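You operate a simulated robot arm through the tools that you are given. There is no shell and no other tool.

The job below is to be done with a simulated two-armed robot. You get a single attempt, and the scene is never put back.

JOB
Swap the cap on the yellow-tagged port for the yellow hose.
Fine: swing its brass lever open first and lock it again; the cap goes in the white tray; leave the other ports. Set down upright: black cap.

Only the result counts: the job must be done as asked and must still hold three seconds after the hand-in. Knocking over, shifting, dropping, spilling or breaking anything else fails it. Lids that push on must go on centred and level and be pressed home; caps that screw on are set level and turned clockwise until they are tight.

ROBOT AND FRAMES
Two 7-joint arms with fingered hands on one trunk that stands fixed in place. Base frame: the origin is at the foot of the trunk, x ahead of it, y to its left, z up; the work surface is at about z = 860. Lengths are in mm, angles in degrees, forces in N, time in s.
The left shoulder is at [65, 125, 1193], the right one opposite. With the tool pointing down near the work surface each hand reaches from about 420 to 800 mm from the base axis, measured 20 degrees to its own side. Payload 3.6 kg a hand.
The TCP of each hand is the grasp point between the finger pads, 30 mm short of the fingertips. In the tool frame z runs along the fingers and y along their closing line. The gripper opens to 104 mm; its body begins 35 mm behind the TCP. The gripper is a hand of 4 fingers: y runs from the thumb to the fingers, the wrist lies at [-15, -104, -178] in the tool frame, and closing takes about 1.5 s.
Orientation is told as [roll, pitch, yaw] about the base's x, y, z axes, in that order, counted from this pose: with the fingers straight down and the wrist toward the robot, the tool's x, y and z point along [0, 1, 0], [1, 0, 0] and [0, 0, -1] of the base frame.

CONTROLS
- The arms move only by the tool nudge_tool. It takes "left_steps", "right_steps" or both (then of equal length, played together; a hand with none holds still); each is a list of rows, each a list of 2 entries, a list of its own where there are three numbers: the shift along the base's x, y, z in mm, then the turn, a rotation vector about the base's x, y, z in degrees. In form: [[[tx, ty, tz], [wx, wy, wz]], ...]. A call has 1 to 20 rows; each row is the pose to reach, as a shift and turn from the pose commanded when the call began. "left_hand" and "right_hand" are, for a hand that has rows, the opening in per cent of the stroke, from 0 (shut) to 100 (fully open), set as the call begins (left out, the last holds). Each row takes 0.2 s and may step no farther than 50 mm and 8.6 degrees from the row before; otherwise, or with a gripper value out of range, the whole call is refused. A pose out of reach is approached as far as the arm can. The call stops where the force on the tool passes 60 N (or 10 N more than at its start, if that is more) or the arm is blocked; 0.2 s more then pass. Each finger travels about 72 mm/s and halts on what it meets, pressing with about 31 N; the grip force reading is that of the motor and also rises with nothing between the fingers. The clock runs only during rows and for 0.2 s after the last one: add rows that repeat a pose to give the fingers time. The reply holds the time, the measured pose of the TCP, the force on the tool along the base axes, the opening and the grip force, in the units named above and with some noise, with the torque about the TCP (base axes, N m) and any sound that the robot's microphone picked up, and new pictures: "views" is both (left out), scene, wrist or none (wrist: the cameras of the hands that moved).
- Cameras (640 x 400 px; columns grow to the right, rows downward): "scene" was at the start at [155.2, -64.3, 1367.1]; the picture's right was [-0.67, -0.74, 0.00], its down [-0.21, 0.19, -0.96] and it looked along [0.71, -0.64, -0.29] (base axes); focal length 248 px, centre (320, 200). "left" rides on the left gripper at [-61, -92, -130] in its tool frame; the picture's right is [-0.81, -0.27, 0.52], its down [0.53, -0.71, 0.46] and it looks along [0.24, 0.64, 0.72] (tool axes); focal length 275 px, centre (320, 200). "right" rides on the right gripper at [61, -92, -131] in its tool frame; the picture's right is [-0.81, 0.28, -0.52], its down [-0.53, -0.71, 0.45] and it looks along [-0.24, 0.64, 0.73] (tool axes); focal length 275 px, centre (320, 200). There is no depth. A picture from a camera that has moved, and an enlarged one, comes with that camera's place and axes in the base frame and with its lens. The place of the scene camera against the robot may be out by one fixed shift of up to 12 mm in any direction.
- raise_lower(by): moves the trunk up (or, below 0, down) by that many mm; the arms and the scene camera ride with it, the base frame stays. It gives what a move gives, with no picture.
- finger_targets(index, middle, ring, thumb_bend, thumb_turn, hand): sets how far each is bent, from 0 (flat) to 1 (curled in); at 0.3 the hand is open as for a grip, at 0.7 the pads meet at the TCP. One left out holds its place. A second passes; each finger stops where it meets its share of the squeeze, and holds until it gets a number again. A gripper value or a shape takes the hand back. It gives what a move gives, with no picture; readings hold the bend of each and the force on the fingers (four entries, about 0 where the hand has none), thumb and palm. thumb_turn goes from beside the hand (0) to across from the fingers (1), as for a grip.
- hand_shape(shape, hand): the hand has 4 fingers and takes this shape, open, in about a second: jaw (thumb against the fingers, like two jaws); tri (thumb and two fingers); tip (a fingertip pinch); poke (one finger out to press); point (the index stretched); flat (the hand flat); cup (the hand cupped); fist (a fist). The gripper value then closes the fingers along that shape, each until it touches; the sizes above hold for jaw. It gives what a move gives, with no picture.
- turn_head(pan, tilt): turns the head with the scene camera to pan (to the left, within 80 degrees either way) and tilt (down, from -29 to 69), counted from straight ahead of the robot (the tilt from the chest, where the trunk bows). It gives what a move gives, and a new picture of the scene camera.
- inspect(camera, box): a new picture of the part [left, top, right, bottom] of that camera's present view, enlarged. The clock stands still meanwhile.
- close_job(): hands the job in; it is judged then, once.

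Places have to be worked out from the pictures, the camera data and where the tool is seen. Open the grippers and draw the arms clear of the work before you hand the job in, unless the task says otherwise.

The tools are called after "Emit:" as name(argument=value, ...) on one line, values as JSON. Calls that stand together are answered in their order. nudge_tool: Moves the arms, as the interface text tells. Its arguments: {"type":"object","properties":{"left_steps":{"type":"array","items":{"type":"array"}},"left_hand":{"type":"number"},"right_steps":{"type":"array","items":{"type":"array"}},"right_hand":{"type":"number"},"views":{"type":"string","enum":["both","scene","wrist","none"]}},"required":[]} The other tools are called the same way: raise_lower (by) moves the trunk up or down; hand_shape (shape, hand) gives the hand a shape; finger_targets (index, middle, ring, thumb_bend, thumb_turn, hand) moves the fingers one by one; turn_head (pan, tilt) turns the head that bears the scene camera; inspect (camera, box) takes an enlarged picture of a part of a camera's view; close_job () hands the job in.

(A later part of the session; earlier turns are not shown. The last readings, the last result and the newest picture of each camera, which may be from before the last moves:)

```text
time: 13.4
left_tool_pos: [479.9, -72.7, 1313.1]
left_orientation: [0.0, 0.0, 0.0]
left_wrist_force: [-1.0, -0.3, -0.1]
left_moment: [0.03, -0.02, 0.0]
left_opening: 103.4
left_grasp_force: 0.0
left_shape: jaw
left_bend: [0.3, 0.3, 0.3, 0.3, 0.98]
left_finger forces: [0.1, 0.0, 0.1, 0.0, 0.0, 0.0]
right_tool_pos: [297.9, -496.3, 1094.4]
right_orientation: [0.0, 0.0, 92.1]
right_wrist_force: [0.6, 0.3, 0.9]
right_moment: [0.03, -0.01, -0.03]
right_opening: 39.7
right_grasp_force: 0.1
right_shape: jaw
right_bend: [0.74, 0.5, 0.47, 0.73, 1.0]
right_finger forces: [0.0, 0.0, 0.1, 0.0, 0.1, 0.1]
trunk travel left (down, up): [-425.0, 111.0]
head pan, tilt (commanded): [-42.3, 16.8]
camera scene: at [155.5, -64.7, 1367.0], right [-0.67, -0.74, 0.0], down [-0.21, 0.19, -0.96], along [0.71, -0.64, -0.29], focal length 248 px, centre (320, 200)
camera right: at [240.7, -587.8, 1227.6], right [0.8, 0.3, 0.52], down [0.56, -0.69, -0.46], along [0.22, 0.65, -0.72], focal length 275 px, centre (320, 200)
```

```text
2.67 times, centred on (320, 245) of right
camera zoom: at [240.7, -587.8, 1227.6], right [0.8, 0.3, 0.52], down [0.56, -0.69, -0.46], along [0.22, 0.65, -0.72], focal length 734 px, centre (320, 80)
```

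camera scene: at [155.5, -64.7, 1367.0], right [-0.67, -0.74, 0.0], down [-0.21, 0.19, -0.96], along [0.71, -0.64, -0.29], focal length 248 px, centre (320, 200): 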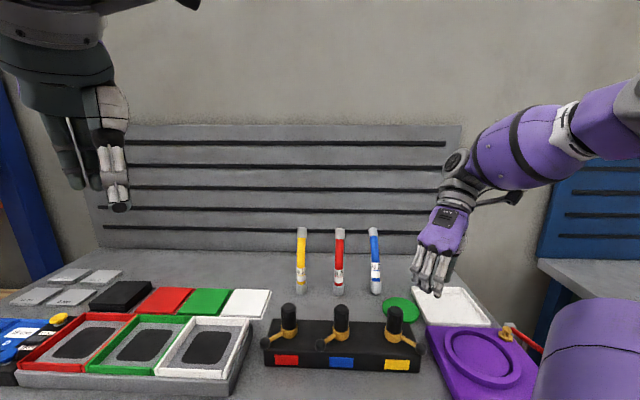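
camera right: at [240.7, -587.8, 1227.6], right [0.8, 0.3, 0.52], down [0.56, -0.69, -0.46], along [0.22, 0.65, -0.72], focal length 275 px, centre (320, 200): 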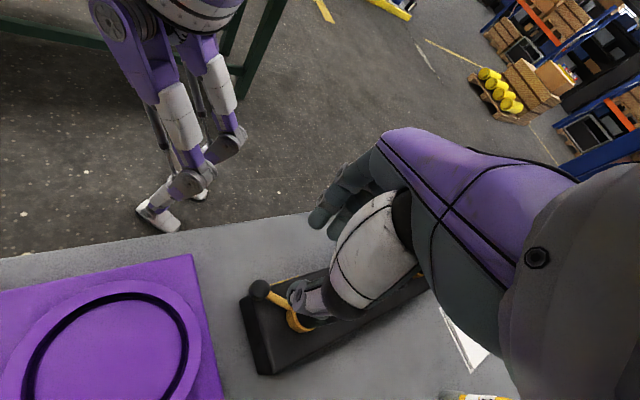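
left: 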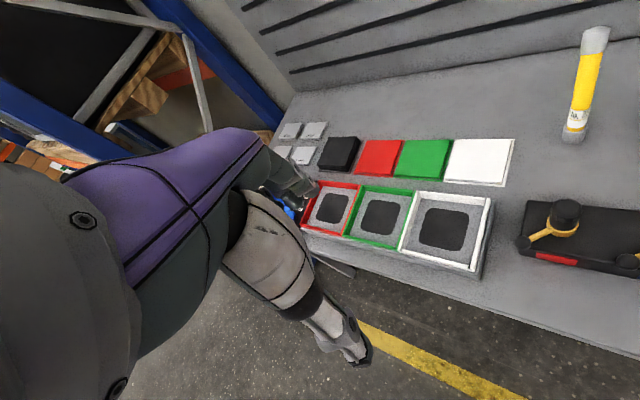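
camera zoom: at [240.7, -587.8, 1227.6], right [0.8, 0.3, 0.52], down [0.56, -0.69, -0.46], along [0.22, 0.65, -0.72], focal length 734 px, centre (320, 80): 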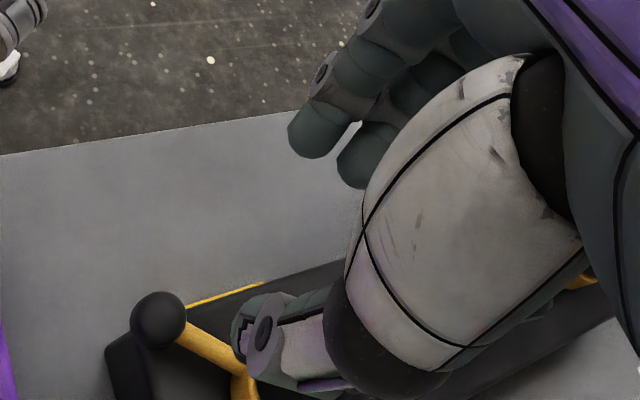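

The lever now points to the front-right and stays there; the cap is free to be pulled. I turn the hand to yaw -45 and centre it above the cap axis at about [372, -477], staying high, with the opening at about 70 mm.

Emit:
nudge_tool(right_steps=[[[5, 1, 10], [0, 0, -8]], [[10, 2, 10], [0, 0, -16]], [[15, 4, 10], [0, 0, -24]], [[20, 5, 10], [0, 0, -32]], [[25, 6, 10], [0, 0, -40]], [[30, 8, 10], [0, 0, -48]], [[35, 9, 10], [0, 0, -56]], [[40, 10, 10], [0, 0, -64]], [[45, 12, 10], [0, 0, -72]], [[50, 13, 10], [0, 0, -80]], [[55, 14, 10], [0, 0, -88]], [[60, 15, 10], [0, 0, -96]], [[65, 16, 10], [0, 0, -104]], [[70, 17, 10], [0, 0, -112]], [[74, 19, 10], [0, 0, -120]], [[74, 19, 10], [0, 0, -128]], [[74, 19, 10], [0, 0, -136]], [[74, 19, 10], [0, 0, -137]]], right_hand=66, views="both")

Emit:
inspect(camera="scene", box=[340, 260, 468, 340])

Emit:
inspect(camera="right", box=[200, 150, 480, 325])

```text
time: 17.2
left_tool_pos: [479.9, -71.2, 1314.5]
left_orientation: [0.1, 0.0, 0.0]
left_wrist_force: [0.4, -0.2, -0.2]
left_moment: [0.01, 0.0, 0.0]
left_opening: 103.8
left_grasp_force: 0.2
left_shape: jaw
left_bend: [0.3, 0.3, 0.3, 0.3, 0.98]
left_finger forces: [0.0, 0.0, 0.0, 0.1, 0.0, 0.1]
right_tool_pos: [366.2, -572.9, 1026.8]
right_orientation: [0.5, -0.2, -44.2]
right_wrist_force: [0.6, 0.5, 0.4]
right_moment: [-0.01, 0.03, -0.03]
right_opening: 68.4
right_grasp_force: 0.0
right_shape: jaw
right_bend: [0.28, 0.38, 0.35, 0.61, 1.0]
right_finger forces: [0.1, 0.1, 0.0, 0.1, 0.1, 0.0]
right hand out of reach, approached as far as the arm can: row 14, 15, 16, 17, 18
trunk travel left (down, up): [-425.0, 111.0]
head pan, tilt (commanded): [-42.3, 16.8]
camera scene: at [154.7, -64.1, 1367.2], right [-0.67, -0.74, 0.0], down [-0.21, 0.19, -0.96], along [0.71, -0.64, -0.29], focal length 248 px, centre (320, 200)
camera right: at [342.0, -464.7, 1158.3], right [-0.37, -0.77, 0.51], down [-0.88, 0.12, -0.46], along [0.3, -0.62, -0.72], focal length 275 px, centre (320, 200)
```

scene: 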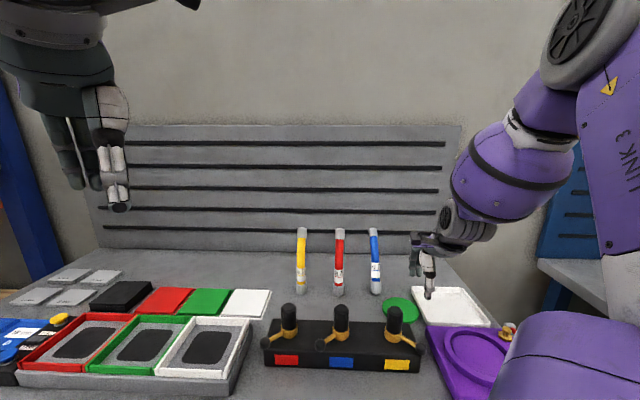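
right: 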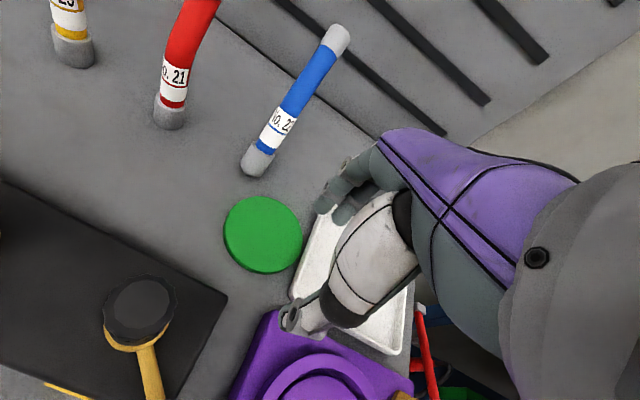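

```text
5.00 times, centred on (404, 300) of scene
camera zoom: at [154.7, -64.1, 1367.2], right [-0.67, -0.74, 0.0], down [-0.21, 0.19, -0.96], along [0.71, -0.64, -0.29], focal length 1240 px, centre (-100, -300)
```

zoom: 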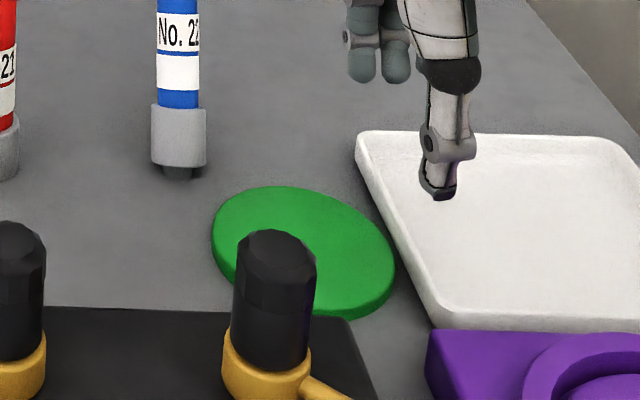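

```text
2.29 times, centred on (340, 238) of right
camera zoom: at [342.0, -464.7, 1158.3], right [-0.37, -0.77, 0.51], down [-0.88, 0.12, -0.46], along [0.3, -0.62, -0.72], focal length 629 px, centre (274, 114)
```

zoom: 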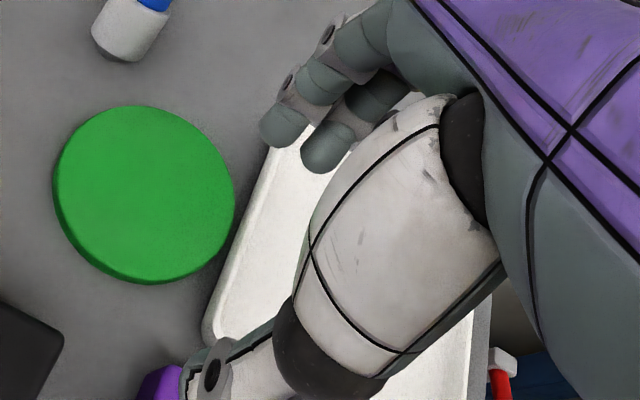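

The arm could not hold yaw -45 so close in, and it drifted to [366, -573, 1027], touching nothing. I go back to yaw 0, which worked there before, keeping the height up.

Emit:
nudge_tool(right_steps=[[[0, 0, 10], [0, 0, 8]], [[0, 0, 20], [0, 0, 16]], [[0, 0, 20], [0, 0, 24]], [[0, 0, 20], [0, 0, 32]], [[0, 0, 20], [0, 0, 40]], [[0, 0, 20], [0, 0, 45]], [[0, 0, 20], [0, 0, 45]]], views="both")

```text
time: 18.8
left_tool_pos: [478.8, -72.6, 1315.1]
left_orientation: [0.0, 0.0, 0.0]
left_wrist_force: [0.0, 0.3, -0.3]
left_moment: [-0.01, 0.0, -0.01]
left_opening: 103.7
left_grasp_force: 0.0
left_shape: jaw
left_bend: [0.3, 0.3, 0.3, 0.3, 0.98]
left_finger forces: [0.0, 0.0, 0.1, 0.0, 0.0, 0.1]
right_tool_pos: [367.3, -571.4, 1044.9]
right_orientation: [0.0, -0.1, 0.2]
right_wrist_force: [0.2, 0.1, 0.3]
right_moment: [0.0, 0.02, -0.01]
right_opening: 68.5
right_grasp_force: 0.0
right_shape: jaw
right_bend: [0.28, 0.38, 0.35, 0.61, 1.0]
right_finger forces: [0.1, 0.0, 0.0, 0.1, 0.0, 0.0]
trunk travel left (down, up): [-425.0, 111.0]
head pan, tilt (commanded): [-42.3, 16.8]
camera scene: at [155.2, -64.2, 1367.1], right [-0.67, -0.74, 0.0], down [-0.21, 0.19, -0.96], along [0.71, -0.64, -0.29], focal length 248 px, centre (320, 200)
camera right: at [275.5, -508.6, 1177.5], right [0.28, -0.81, 0.52], down [-0.71, -0.53, -0.46], along [0.65, -0.24, -0.72], focal length 275 px, centre (320, 200)
```

scene: 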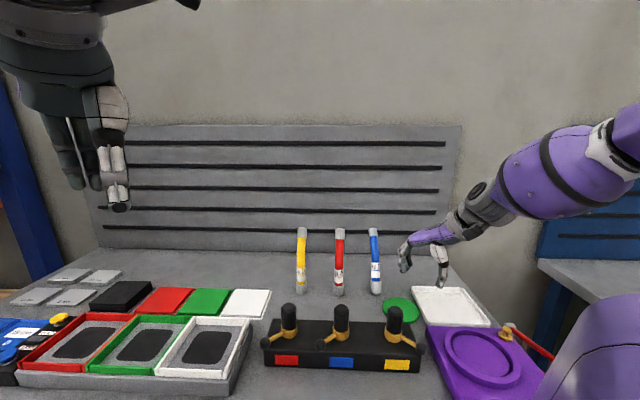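
right: 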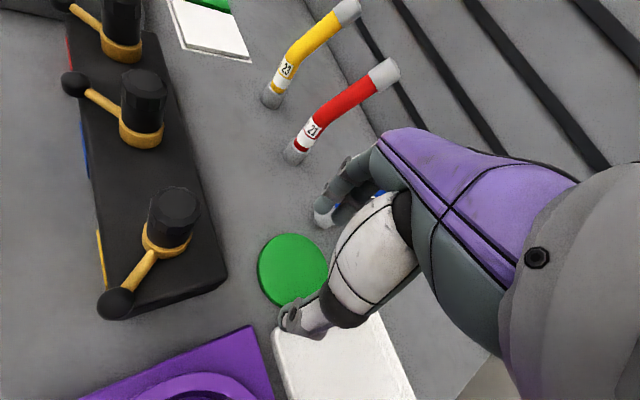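

The command now starts from the reached pose, and this view shows the port and hoses well. I zoom on them to fix positions.

Emit:
inspect(camera="right", box=[80, 160, 240, 325])

Emit:
inspect(camera="right", box=[240, 0, 400, 170])

Emit:
inspect(camera="scene", box=[280, 215, 400, 305])

```text
2.42 times, centred on (160, 242) of right
camera zoom: at [275.5, -508.6, 1177.5], right [0.28, -0.81, 0.52], down [-0.71, -0.53, -0.46], along [0.65, -0.24, -0.72], focal length 667 px, centre (708, 97)
```

zoom: 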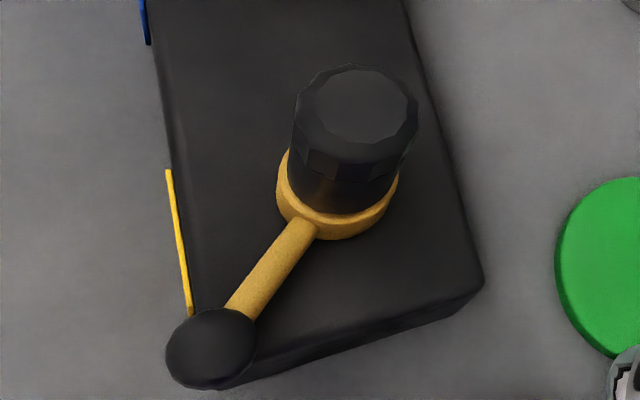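

```text
2.35 times, centred on (320, 85) of right
camera zoom: at [275.5, -508.6, 1177.5], right [0.28, -0.81, 0.52], down [-0.71, -0.53, -0.46], along [0.65, -0.24, -0.72], focal length 648 px, centre (320, 471)
```

zoom: 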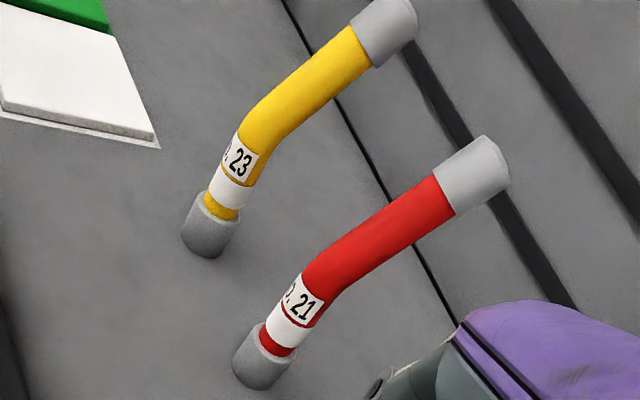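

```text
4.44 times, centred on (340, 260) of scene
camera zoom: at [155.2, -64.2, 1367.1], right [-0.67, -0.74, 0.0], down [-0.21, 0.19, -0.96], along [0.71, -0.64, -0.29], focal length 1102 px, centre (231, -67)
```

zoom: 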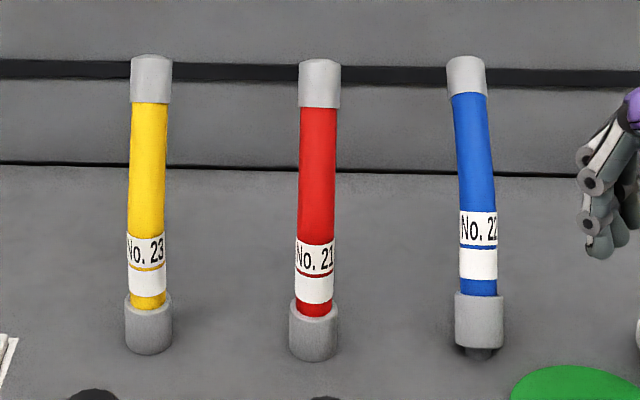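

Refined from two wrist views: the cap's top centre is at about [372, -474.5, 983] and the collar top at about z 932. I go above the cap with yaw +45 so the thumb stays clear of the opened lever.

Emit:
nudge_tool(right_steps=[[[1, 10, 15], [0, 0, 7.5]], [[2, 28, 15], [0, 0, 15]], [[3, 46, 15], [0, 0, 22.5]], [[4, 64, 15], [0, 0, 30]], [[4.7, 82, 15], [0, 0, 37.5]], [[4.7, 97, 15], [0, 0, 45]], [[4.7, 97, 15], [0, 0, 45]]], right_hand=66, views="both")

Emit:
inspect(camera="right", box=[220, 150, 460, 300])

Emit:
inspect(camera="scene", box=[340, 260, 452, 350])

```text
time: 20.4
left_tool_pos: [478.6, -73.4, 1314.8]
left_orientation: [0.0, 0.0, -0.1]
left_wrist_force: [-0.1, 0.3, -0.5]
left_moment: [-0.01, 0.0, 0.0]
left_opening: 103.6
left_grasp_force: 0.1
left_shape: jaw
left_bend: [0.3, 0.3, 0.3, 0.3, 0.98]
left_finger forces: [0.1, 0.0, 0.0, 0.0, 0.0, 0.1]
right_tool_pos: [371.4, -473.2, 1062.6]
right_orientation: [0.0, 0.0, 45.2]
right_wrist_force: [-0.5, 0.1, -1.2]
right_moment: [0.01, 0.03, 0.0]
right_opening: 68.3
right_grasp_force: 0.0
right_shape: jaw
right_bend: [0.28, 0.38, 0.35, 0.61, 1.0]
right_finger forces: [0.1, 0.0, 0.1, 0.0, 0.0, 0.0]
trunk travel left (down, up): [-425.0, 111.0]
head pan, tilt (commanded): [-42.3, 16.8]
camera scene: at [155.0, -64.3, 1367.2], right [-0.67, -0.74, 0.0], down [-0.21, 0.19, -0.96], along [0.71, -0.64, -0.29], focal length 248 px, centre (320, 200)
camera right: at [264.4, -493.6, 1194.1], right [0.77, -0.38, 0.52], down [-0.13, -0.88, -0.46], along [0.63, 0.29, -0.72], focal length 275 px, centre (320, 200)
```

scene: 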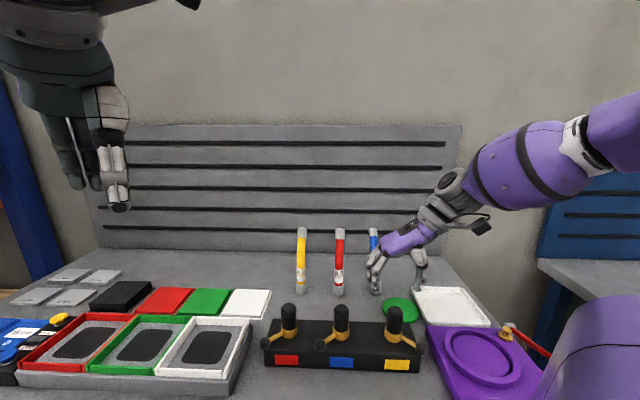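
right: 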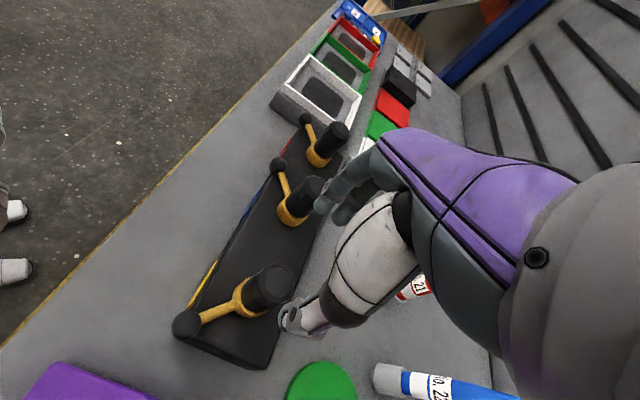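

```text
2.67 times, centred on (340, 225) of right
camera zoom: at [264.4, -493.6, 1194.1], right [0.77, -0.38, 0.52], down [-0.13, -0.88, -0.46], along [0.63, 0.29, -0.72], focal length 734 px, centre (267, 133)
```

zoom: 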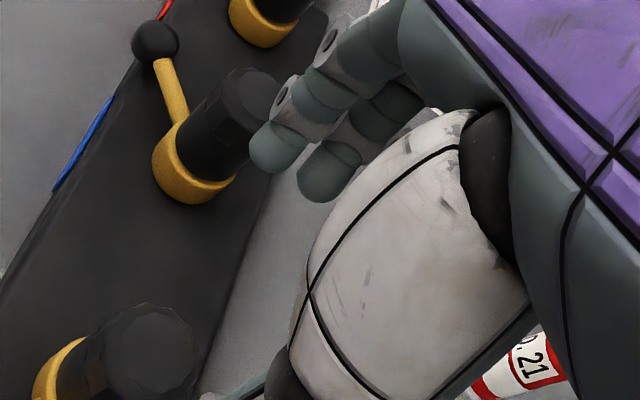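

```text
4.44 times, centred on (396, 305) of scene
camera zoom: at [155.0, -64.3, 1367.2], right [-0.67, -0.74, 0.0], down [-0.21, 0.19, -0.96], along [0.71, -0.64, -0.29], focal length 1102 px, centre (-18, -267)
```

zoom: 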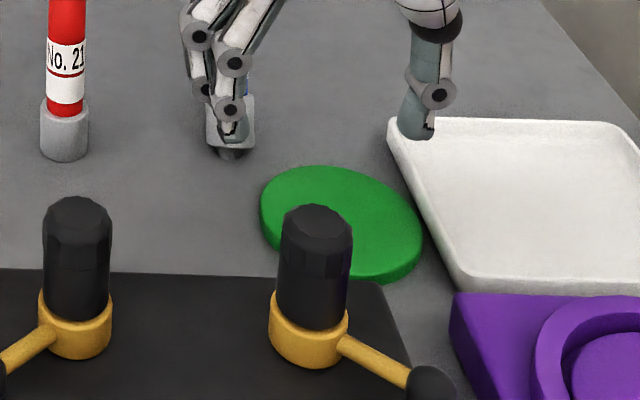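

The thumb and fingers straddle the cap below. I descend to TCP z about 970, with the fingertips just above the collar.

Emit:
nudge_tool(right_steps=[[[0, -1, -25], [0, 0, 0]], [[0, -1, -50], [0, 0, 0]], [[0, -1, -70], [0, 0, 0]], [[0, -1, -84], [0, 0, 0]], [[0, -1, -92], [0, 0, 0]], [[0, -1, -92], [0, 0, 0]]], views="both")

Emit:
inspect(camera="scene", box=[350, 280, 462, 350])

Emit:
inspect(camera="right", box=[220, 170, 460, 320])

```text
time: 21.8
left_tool_pos: [479.7, -73.2, 1314.0]
left_orientation: [-0.1, 0.1, 0.0]
left_wrist_force: [0.2, 0.8, -0.2]
left_moment: [-0.03, -0.02, -0.01]
left_opening: 104.0
left_grasp_force: 0.0
left_shape: jaw
left_bend: [0.3, 0.3, 0.3, 0.3, 0.98]
left_finger forces: [0.0, 0.0, 0.0, 0.0, 0.0, 0.0]
right_tool_pos: [371.4, -475.3, 968.9]
right_orientation: [0.0, -0.1, 45.0]
right_wrist_force: [0.0, -0.1, 0.7]
right_moment: [0.01, 0.01, 0.02]
right_opening: 68.2
right_grasp_force: 0.1
right_shape: jaw
right_bend: [0.28, 0.38, 0.35, 0.61, 1.0]
right_finger forces: [0.0, 0.0, 0.1, 0.1, 0.0, 0.1]
trunk travel left (down, up): [-425.0, 111.0]
head pan, tilt (commanded): [-42.3, 16.8]
camera scene: at [155.2, -64.2, 1367.1], right [-0.67, -0.74, 0.0], down [-0.21, 0.19, -0.96], along [0.71, -0.64, -0.29], focal length 248 px, centre (320, 200)
camera right: at [263.7, -495.6, 1101.5], right [0.77, -0.38, 0.52], down [-0.13, -0.88, -0.46], along [0.63, 0.28, -0.72], focal length 275 px, centre (320, 200)
```

scene: 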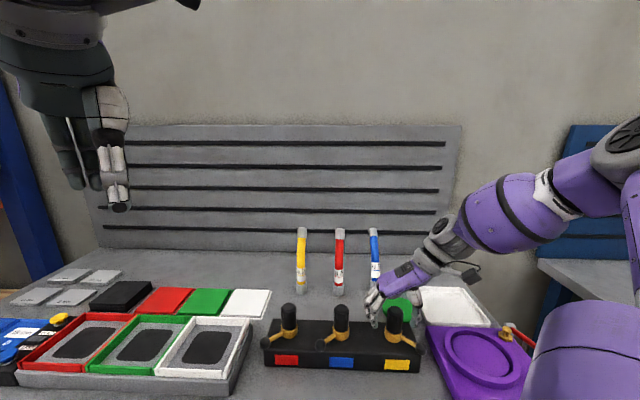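
right: 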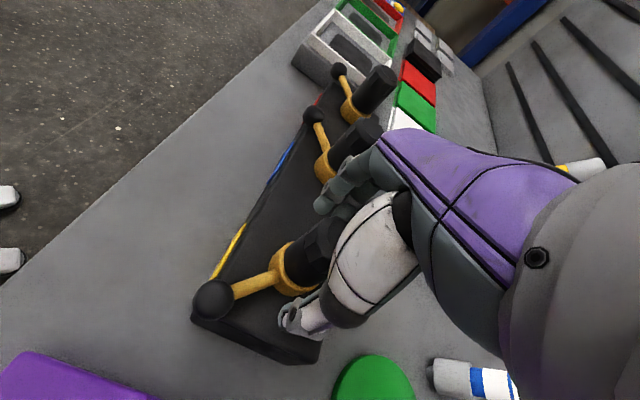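

```text
5.71 times, centred on (406, 315) of scene
camera zoom: at [155.2, -64.2, 1367.1], right [-0.67, -0.74, 0.0], down [-0.21, 0.19, -0.96], along [0.71, -0.64, -0.29], focal length 1417 px, centre (-171, -457)
```

zoom: 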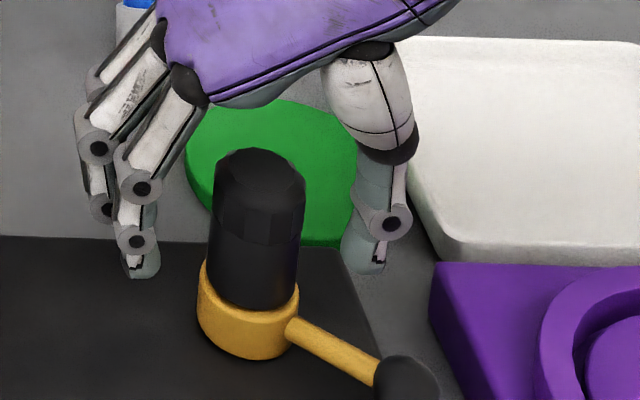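

```text
2.67 times, centred on (340, 245) of right
camera zoom: at [263.7, -495.6, 1101.5], right [0.77, -0.38, 0.52], down [-0.13, -0.88, -0.46], along [0.63, 0.28, -0.72], focal length 734 px, centre (267, 80)
```

zoom: 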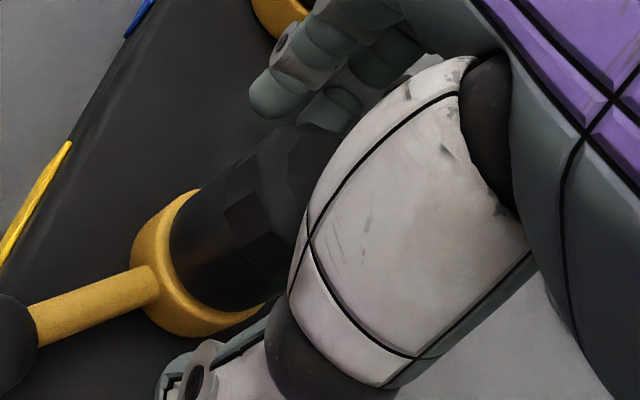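

The cap lies between fingers and thumb, perhaps 3 mm nearer the front than the TCP. I shift that much and close the hand on the cap.

Emit:
nudge_tool(right_steps=[[[-2.5, 2, 0], [0, 0, 0]], [[-2.5, 2, 0], [0, 0, 0]], [[-2.5, 2, 0], [0, 0, 0]], [[-2.5, 2, 0], [0, 0, 0]], [[-2.5, 2, 0], [0, 0, 0]], [[-2.5, 2, 0], [0, 0, 0]], [[-2.5, 2, 0], [0, 0, 0]], [[-2.5, 2, 0], [0, 0, 0]]], right_hand=0, views="both")

Emit:
inspect(camera="scene", box=[350, 280, 462, 350])

Emit:
inspect(camera="right", box=[220, 170, 460, 320])

```text
time: 23.6
left_tool_pos: [478.3, -71.4, 1314.7]
left_orientation: [0.0, 0.0, 0.0]
left_wrist_force: [0.4, -0.6, 0.4]
left_moment: [0.04, 0.02, -0.03]
left_opening: 103.7
left_grasp_force: 0.1
left_shape: jaw
left_bend: [0.3, 0.3, 0.3, 0.3, 0.98]
left_finger forces: [0.0, 0.1, 0.0, 0.0, 0.1, 0.0]
right_tool_pos: [368.9, -473.0, 969.2]
right_orientation: [0.0, -0.1, 45.1]
right_wrist_force: [-3.1, -1.2, -1.6]
right_moment: [-0.01, 0.07, -0.03]
right_opening: 23.6
right_grasp_force: 30.9
right_shape: jaw
right_bend: [0.73, 0.59, 0.66, 0.75, 1.0]
right_finger forces: [15.2, 9.0, 0.0, 0.0, 24.6, 0.0]
trunk travel left (down, up): [-425.0, 111.0]
head pan, tilt (commanded): [-42.3, 16.8]
camera scene: at [154.8, -64.6, 1367.1], right [-0.67, -0.74, 0.0], down [-0.21, 0.19, -0.96], along [0.71, -0.64, -0.29], focal length 248 px, centre (320, 200)
camera right: at [261.0, -493.3, 1101.7], right [0.77, -0.38, 0.52], down [-0.13, -0.88, -0.46], along [0.63, 0.28, -0.72], focal length 275 px, centre (320, 200)
```

scene: 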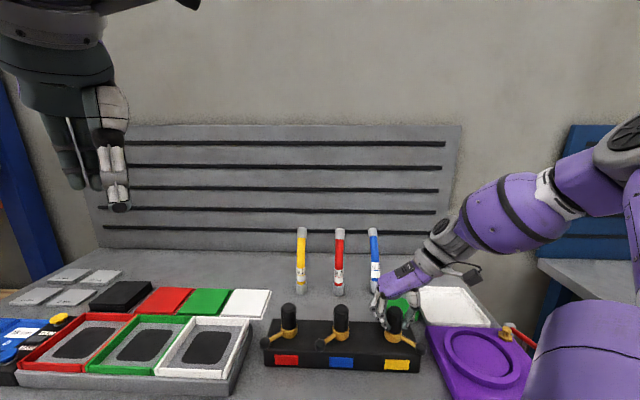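
right: 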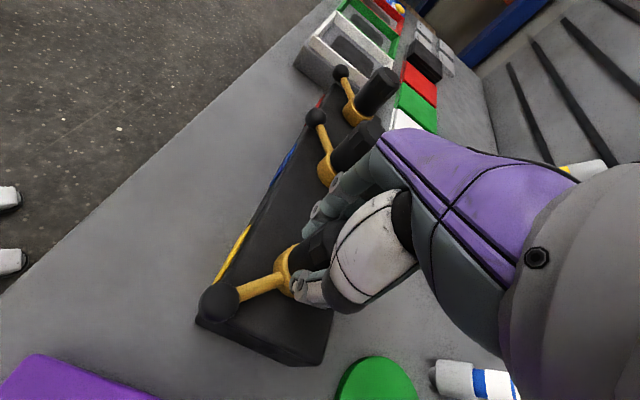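

```text
5.71 times, centred on (406, 315) of scene
camera zoom: at [154.8, -64.6, 1367.1], right [-0.67, -0.74, 0.0], down [-0.21, 0.19, -0.96], along [0.71, -0.64, -0.29], focal length 1417 px, centre (-171, -457)
```

zoom: 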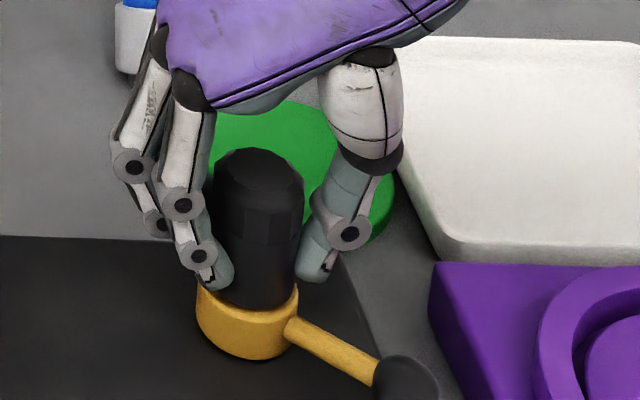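

```text
2.67 times, centred on (340, 245) of right
camera zoom: at [261.0, -493.3, 1101.7], right [0.77, -0.38, 0.52], down [-0.13, -0.88, -0.46], along [0.63, 0.28, -0.72], focal length 734 px, centre (267, 80)
```

zoom: 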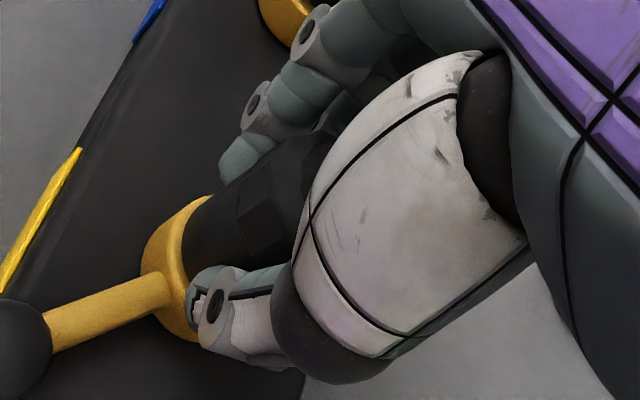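

The hand reads 31 N of grip with index, middle and thumb loaded. I lift slowly and watch whether the cap comes up with the hand.

Emit:
nudge_tool(right_steps=[[[0, 0, 3], [0, 0, 0]], [[0, 0, 6], [0, 0, 0]], [[0, 0, 9], [0, 0, 0]], [[0, 0, 12], [0, 0, 0]], [[0, 0, 15], [0, 0, 0]]], views="both")

Emit:
inspect(camera="scene", box=[350, 280, 462, 350])

```text
time: 24.8
left_tool_pos: [479.6, -71.5, 1314.2]
left_orientation: [0.1, 0.0, 0.0]
left_wrist_force: [0.1, -0.5, -0.5]
left_moment: [-0.04, 0.0, -0.02]
left_opening: 104.1
left_grasp_force: 0.1
left_shape: jaw
left_bend: [0.3, 0.3, 0.3, 0.3, 0.98]
left_finger forces: [0.1, 0.1, 0.1, 0.1, 0.1, 0.0]
right_tool_pos: [369.6, -472.6, 985.0]
right_orientation: [-0.1, -0.1, 44.9]
right_wrist_force: [-0.1, 0.4, -1.3]
right_moment: [-0.02, 0.02, 0.02]
right_opening: 22.7
right_grasp_force: 30.8
right_shape: jaw
right_bend: [0.73, 0.59, 0.66, 0.75, 1.0]
right_finger forces: [15.3, 11.2, 0.0, 0.0, 24.7, 0.1]
trunk travel left (down, up): [-425.0, 111.0]
head pan, tilt (commanded): [-42.3, 16.8]
camera scene: at [155.1, -64.0, 1367.2], right [-0.67, -0.74, 0.0], down [-0.21, 0.19, -0.96], along [0.71, -0.64, -0.29], focal length 248 px, centre (320, 200)
camera right: at [261.8, -492.4, 1116.4], right [0.77, -0.38, 0.52], down [-0.13, -0.88, -0.46], along [0.63, 0.28, -0.72], focal length 275 px, centre (320, 200)
```

scene: 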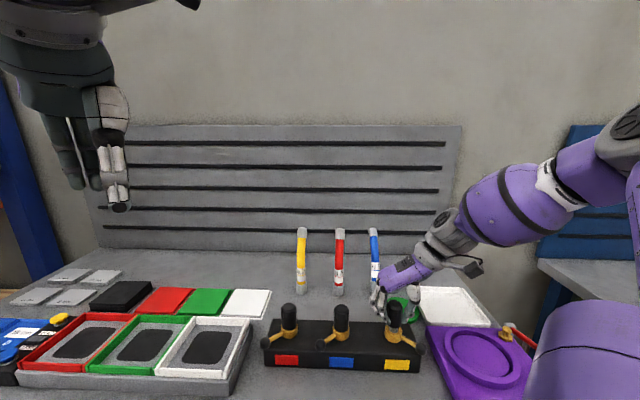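
right: 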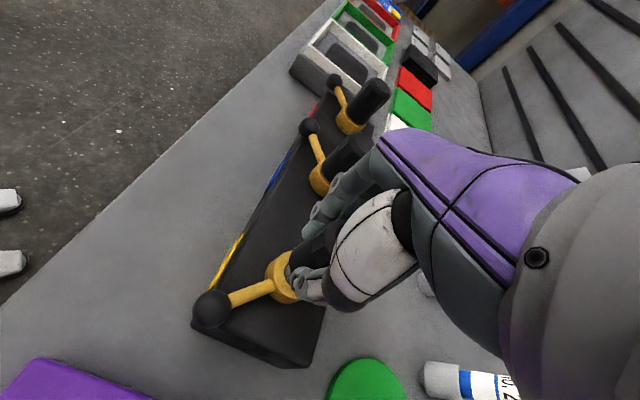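

```text
5.71 times, centred on (406, 315) of scene
camera zoom: at [155.1, -64.0, 1367.2], right [-0.67, -0.74, 0.0], down [-0.21, 0.19, -0.96], along [0.71, -0.64, -0.29], focal length 1417 px, centre (-171, -457)
```

zoom: 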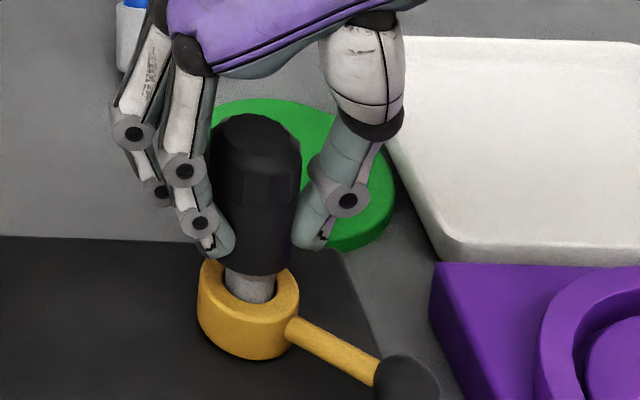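

The cap is coming up, and a grey stem shows inside the brass collar. I keep lifting straight up, 60 mm more, to get fully clear.

Emit:
nudge_tool(right_steps=[[[0, 0, 8], [0, 0, 0]], [[0, 0, 16], [0, 0, 0]], [[0, 0, 26], [0, 0, 0]], [[0, 0, 38], [0, 0, 0]], [[0, 0, 50], [0, 0, 0]], [[0, 0, 65], [0, 0, 0]], [[0, 0, 65], [0, 0, 0]]], views="both")

Emit:
inspect(camera="scene", box=[350, 270, 462, 340])

Emit:
inspect(camera="right", box=[160, 200, 400, 350])

```text
time: 26.4
left_tool_pos: [479.6, -72.6, 1313.8]
left_orientation: [0.1, 0.2, 0.0]
left_wrist_force: [-0.5, 0.3, -0.2]
left_moment: [-0.02, -0.01, 0.02]
left_opening: 103.7
left_grasp_force: 0.1
left_shape: jaw
left_bend: [0.3, 0.3, 0.3, 0.3, 0.98]
left_finger forces: [0.0, 0.0, 0.1, 0.0, 0.0, 0.0]
right_tool_pos: [369.0, -472.2, 1048.7]
right_orientation: [0.0, -0.1, 45.0]
right_wrist_force: [0.1, 0.0, -0.6]
right_moment: [-0.01, -0.01, -0.02]
right_opening: 22.6
right_grasp_force: 31.5
right_shape: jaw
right_bend: [0.73, 0.58, 0.66, 0.75, 1.0]
right_finger forces: [15.2, 11.5, 0.0, 0.0, 24.2, 0.0]
trunk travel left (down, up): [-425.0, 111.0]
head pan, tilt (commanded): [-42.3, 16.8]
camera scene: at [155.3, -64.6, 1367.1], right [-0.67, -0.74, 0.0], down [-0.21, 0.19, -0.96], along [0.71, -0.64, -0.29], focal length 248 px, centre (320, 200)
camera right: at [260.6, -493.5, 1181.0], right [0.77, -0.38, 0.52], down [-0.13, -0.88, -0.46], along [0.63, 0.28, -0.72], focal length 275 px, centre (320, 200)
```

scene: 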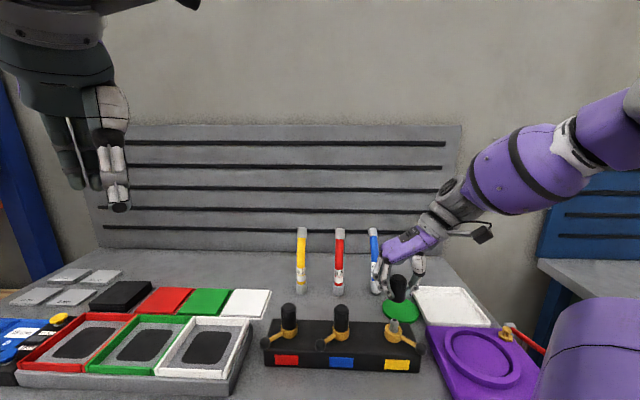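
right: 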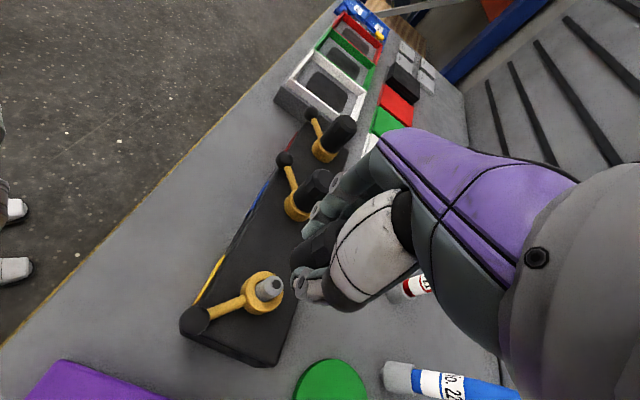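

```text
5.71 times, centred on (406, 305) of scene
camera zoom: at [155.3, -64.6, 1367.1], right [-0.67, -0.74, 0.0], down [-0.21, 0.19, -0.96], along [0.71, -0.64, -0.29], focal length 1417 px, centre (-171, -400)
```

zoom: 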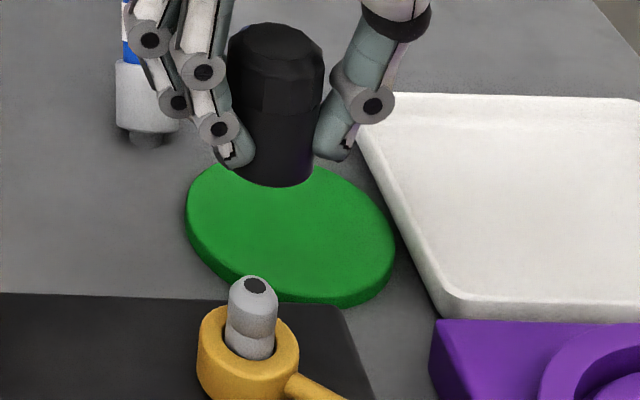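

```text
2.67 times, centred on (280, 275) of right
camera zoom: at [260.6, -493.5, 1181.0], right [0.77, -0.38, 0.52], down [-0.13, -0.88, -0.46], along [0.63, 0.28, -0.72], focal length 734 px, centre (427, 0)
```

zoom: 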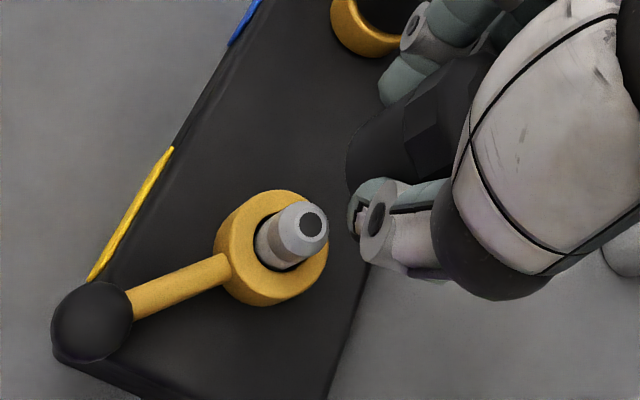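

The port is a grey male stem inside the brass collar, and the cap is held upright and clear. I carry it over to the white tray, turning the hand to yaw -45 on the way and staying high.

Emit:
nudge_tool(right_steps=[[[-2, -18, 10], [0, 0, -7.5]], [[-4, -36, 10], [0, 0, -15]], [[-6, -54, 10], [0, 0, -22.5]], [[-8, -72, 10], [0, 0, -30]], [[-10, -90, 10], [0, 0, -37.5]], [[-12, -108, 10], [0, 0, -45]], [[-14, -126, 10], [0, 0, -52.5]], [[-16, -144, 10], [0, 0, -60]], [[-18, -162, 10], [0, 0, -67.5]], [[-20, -180, 10], [0, 0, -75]], [[-21, -200, 10], [0, 0, -82.5]], [[-21, -218, 10], [0, 0, -90]], [[-21, -218, 10], [0, 0, -90]]], views="both")

Emit:
inspect(camera="scene", box=[380, 250, 540, 350])

Emit:
inspect(camera="right", box=[160, 150, 480, 350])

```text
time: 29.2
left_tool_pos: [479.5, -71.6, 1313.7]
left_orientation: [0.1, 0.0, 0.1]
left_wrist_force: [-0.2, 0.7, -0.3]
left_moment: [0.02, -0.01, 0.04]
left_opening: 103.7
left_grasp_force: 0.1
left_shape: jaw
left_bend: [0.3, 0.3, 0.3, 0.3, 0.98]
left_finger forces: [0.1, 0.0, 0.0, 0.0, 0.0, 0.0]
right_tool_pos: [346.9, -689.5, 1058.0]
right_orientation: [0.0, -0.1, -45.1]
right_wrist_force: [0.4, 0.3, -0.2]
right_moment: [-0.05, 0.02, -0.02]
right_opening: 22.8
right_grasp_force: 31.0
right_shape: jaw
right_bend: [0.73, 0.58, 0.66, 0.75, 1.0]
right_finger forces: [15.1, 11.7, 0.1, 0.0, 23.9, 0.1]
trunk travel left (down, up): [-425.0, 111.0]
head pan, tilt (commanded): [-42.3, 16.8]
camera scene: at [154.9, -64.3, 1367.2], right [-0.67, -0.74, 0.0], down [-0.21, 0.19, -0.96], along [0.71, -0.64, -0.29], focal length 248 px, centre (320, 200)
camera right: at [325.1, -580.4, 1190.5], right [-0.38, -0.77, 0.52], down [-0.88, 0.13, -0.46], along [0.28, -0.63, -0.72], focal length 275 px, centre (320, 200)
```

scene: 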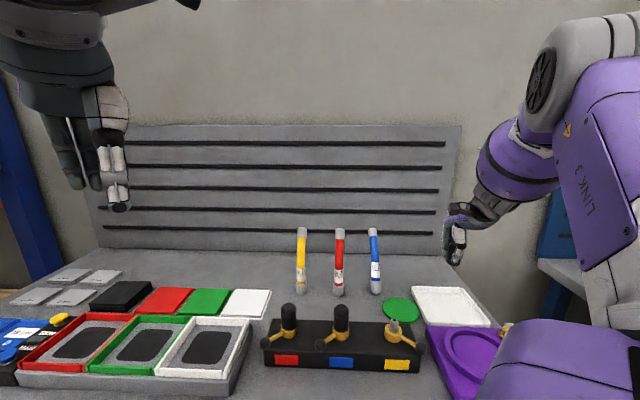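
right: 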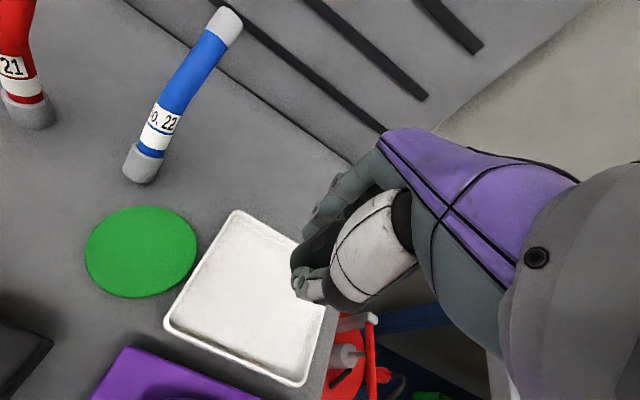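

```text
4.00 times, centred on (460, 300) of scene
camera zoom: at [154.9, -64.3, 1367.2], right [-0.67, -0.74, 0.0], down [-0.21, 0.19, -0.96], along [0.71, -0.64, -0.29], focal length 992 px, centre (-240, -200)
```

zoom: 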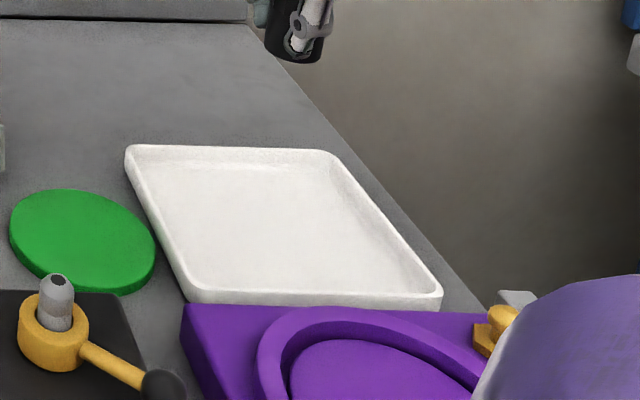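

```text
2.00 times, centred on (320, 250) of right
camera zoom: at [325.1, -580.4, 1190.5], right [-0.38, -0.77, 0.52], down [-0.88, 0.13, -0.46], along [0.28, -0.63, -0.72], focal length 551 px, centre (320, 100)
```

zoom: 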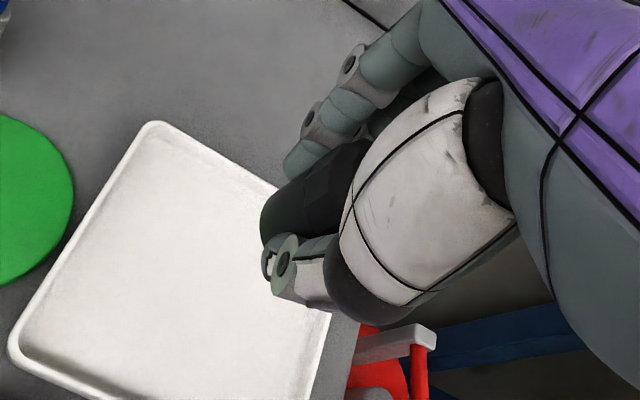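

From this view the white tray's corners come out at about [350,-619], [454,-720], [241,-730] and [345,-831]; its centre is [348,-724]. I move over the centre and lower to about z 935 to look at the gap.

Emit:
nudge_tool(right_steps=[[[0, -16, 0], [0, 0, 0]], [[0.6, -33, -5], [0, 0, 0]], [[0.6, -33, -40], [0, 0, 0]], [[0.6, -33, -75], [0, 0, 0]], [[0.6, -33, -105], [0, 0, 0]], [[0.6, -33, -122], [0, 0, 0]], [[0.6, -33, -122], [0, 0, 0]]], views="both")

Emit:
inspect(camera="scene", box=[400, 260, 512, 330])

Emit:
inspect(camera="right", box=[160, 150, 480, 350])

```text
time: 30.8
left_tool_pos: [479.7, -72.3, 1313.9]
left_orientation: [-0.1, 0.0, 0.0]
left_wrist_force: [-0.5, -0.1, 0.4]
left_moment: [0.01, 0.01, 0.01]
left_opening: 103.6
left_grasp_force: 0.1
left_shape: jaw
left_bend: [0.3, 0.3, 0.3, 0.3, 0.98]
left_finger forces: [0.1, 0.0, 0.0, 0.0, 0.0, 0.0]
right_tool_pos: [350.0, -723.7, 936.3]
right_orientation: [0.0, -0.1, -45.1]
right_wrist_force: [0.2, 0.0, -0.1]
right_moment: [0.0, 0.03, 0.0]
right_opening: 22.7
right_grasp_force: 30.5
right_shape: jaw
right_bend: [0.73, 0.58, 0.66, 0.76, 1.0]
right_finger forces: [14.7, 11.7, 0.1, 0.1, 23.9, 0.0]
trunk travel left (down, up): [-425.0, 111.0]
head pan, tilt (commanded): [-42.3, 16.8]
camera scene: at [155.1, -64.2, 1367.2], right [-0.67, -0.74, 0.0], down [-0.21, 0.19, -0.96], along [0.71, -0.64, -0.29], focal length 248 px, centre (320, 200)
camera right: at [328.1, -612.8, 1068.9], right [-0.38, -0.77, 0.52], down [-0.88, 0.13, -0.46], along [0.28, -0.63, -0.72], focal length 275 px, centre (320, 200)
```

scene: 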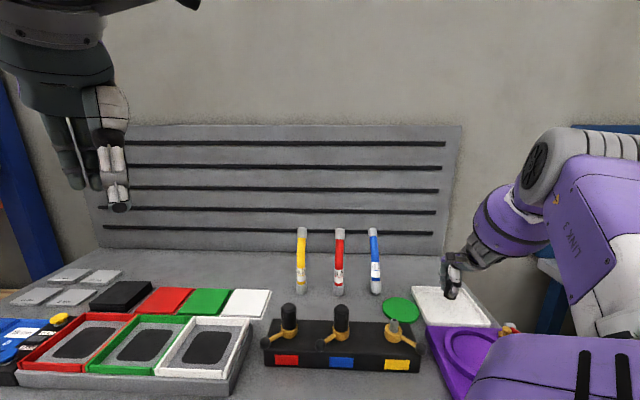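
right: 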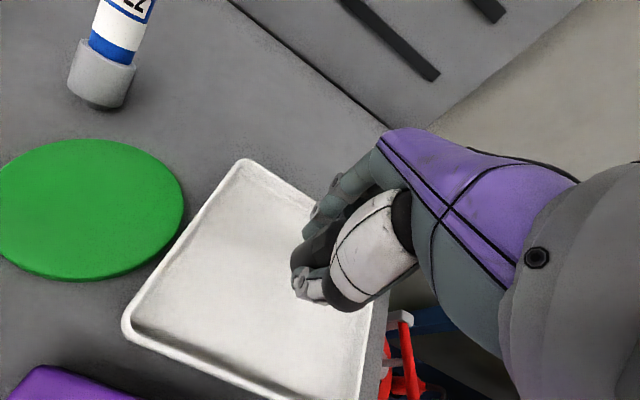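

```text
5.71 times, centred on (456, 295) of scene
camera zoom: at [155.1, -64.2, 1367.2], right [-0.67, -0.74, 0.0], down [-0.21, 0.19, -0.96], along [0.71, -0.64, -0.29], focal length 1417 px, centre (-457, -343)
```

zoom: 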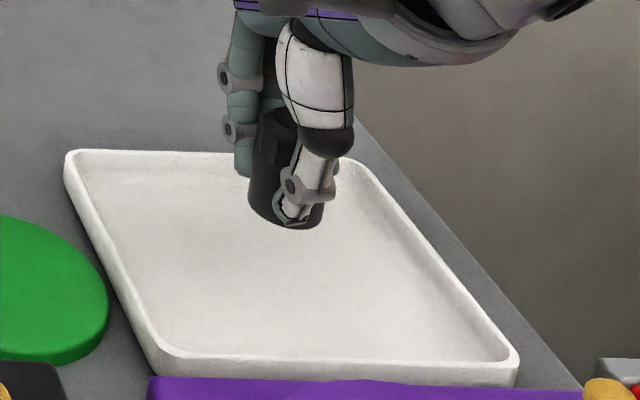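

```text
2.00 times, centred on (320, 250) of right
camera zoom: at [328.1, -612.8, 1068.9], right [-0.38, -0.77, 0.52], down [-0.88, 0.13, -0.46], along [0.28, -0.63, -0.72], focal length 551 px, centre (320, 100)
```

zoom: 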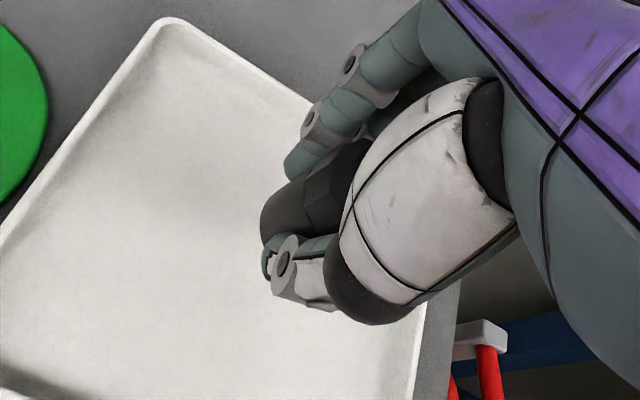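

The cap hangs upright over the tray's middle, about 30 mm above its floor. I lower another 22 mm and check the gap and the force.

Emit:
nudge_tool(right_steps=[[[0, 0, -8], [0, 0, 0]], [[0, 0, -16], [0, 0, 0]], [[0, 0, -20], [0, 0, 0]], [[0, 0, -22], [0, 0, 0]], [[0, 0, -22], [0, 0, 0]]], views="scene")

Emit:
inspect(camera="scene", box=[420, 270, 484, 310])

Emit:
inspect(camera="right", box=[240, 200, 400, 300])

```text
time: 32.0
left_tool_pos: [481.2, -72.4, 1314.0]
left_orientation: [0.0, 0.0, -0.1]
left_wrist_force: [0.4, 0.1, -0.5]
left_moment: [0.04, 0.0, -0.03]
left_opening: 103.8
left_grasp_force: 0.0
left_shape: jaw
left_bend: [0.3, 0.3, 0.3, 0.3, 0.98]
left_finger forces: [0.0, 0.0, 0.1, 0.1, 0.0, 0.0]
right_tool_pos: [349.0, -722.9, 914.7]
right_orientation: [0.0, -0.1, -45.1]
right_wrist_force: [0.6, 0.2, -0.6]
right_moment: [-0.01, -0.02, 0.02]
right_opening: 22.9
right_grasp_force: 30.9
right_shape: jaw
right_bend: [0.73, 0.58, 0.66, 0.76, 1.0]
right_finger forces: [14.8, 11.8, 0.0, 0.1, 23.8, 0.0]
trunk travel left (down, up): [-425.0, 111.0]
head pan, tilt (commanded): [-42.3, 16.8]
camera scene: at [155.2, -64.3, 1367.1], right [-0.67, -0.74, 0.0], down [-0.21, 0.19, -0.96], along [0.71, -0.64, -0.29], focal length 248 px, centre (320, 200)
```

scene: 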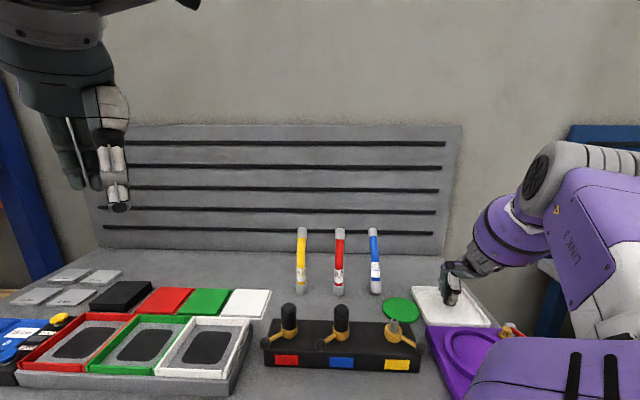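

```text
10.00 times, centred on (452, 290) of scene
camera zoom: at [155.2, -64.3, 1367.1], right [-0.67, -0.74, 0.0], down [-0.21, 0.19, -0.96], along [0.71, -0.64, -0.29], focal length 2480 px, centre (-1000, -700)
```

zoom: 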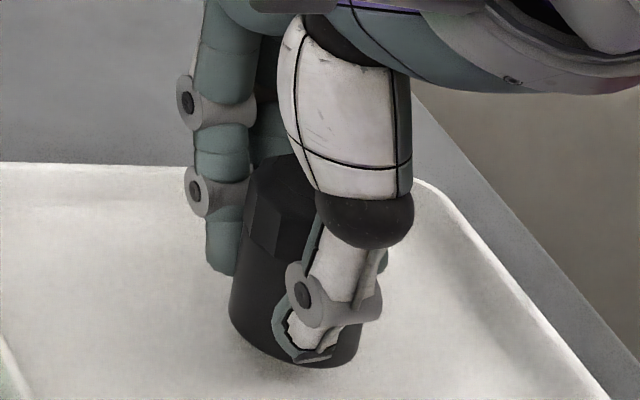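

```text
4.00 times, centred on (320, 250) of right
camera zoom: at [326.7, -613.8, 1047.4], right [-0.38, -0.77, 0.52], down [-0.88, 0.13, -0.46], along [0.28, -0.63, -0.72], focal length 1101 px, centre (320, 0)
```

zoom: 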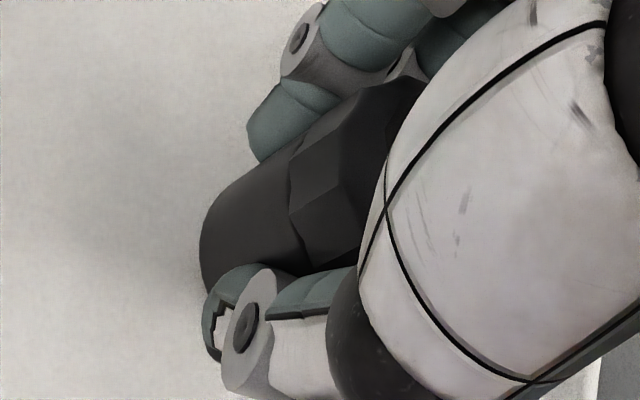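

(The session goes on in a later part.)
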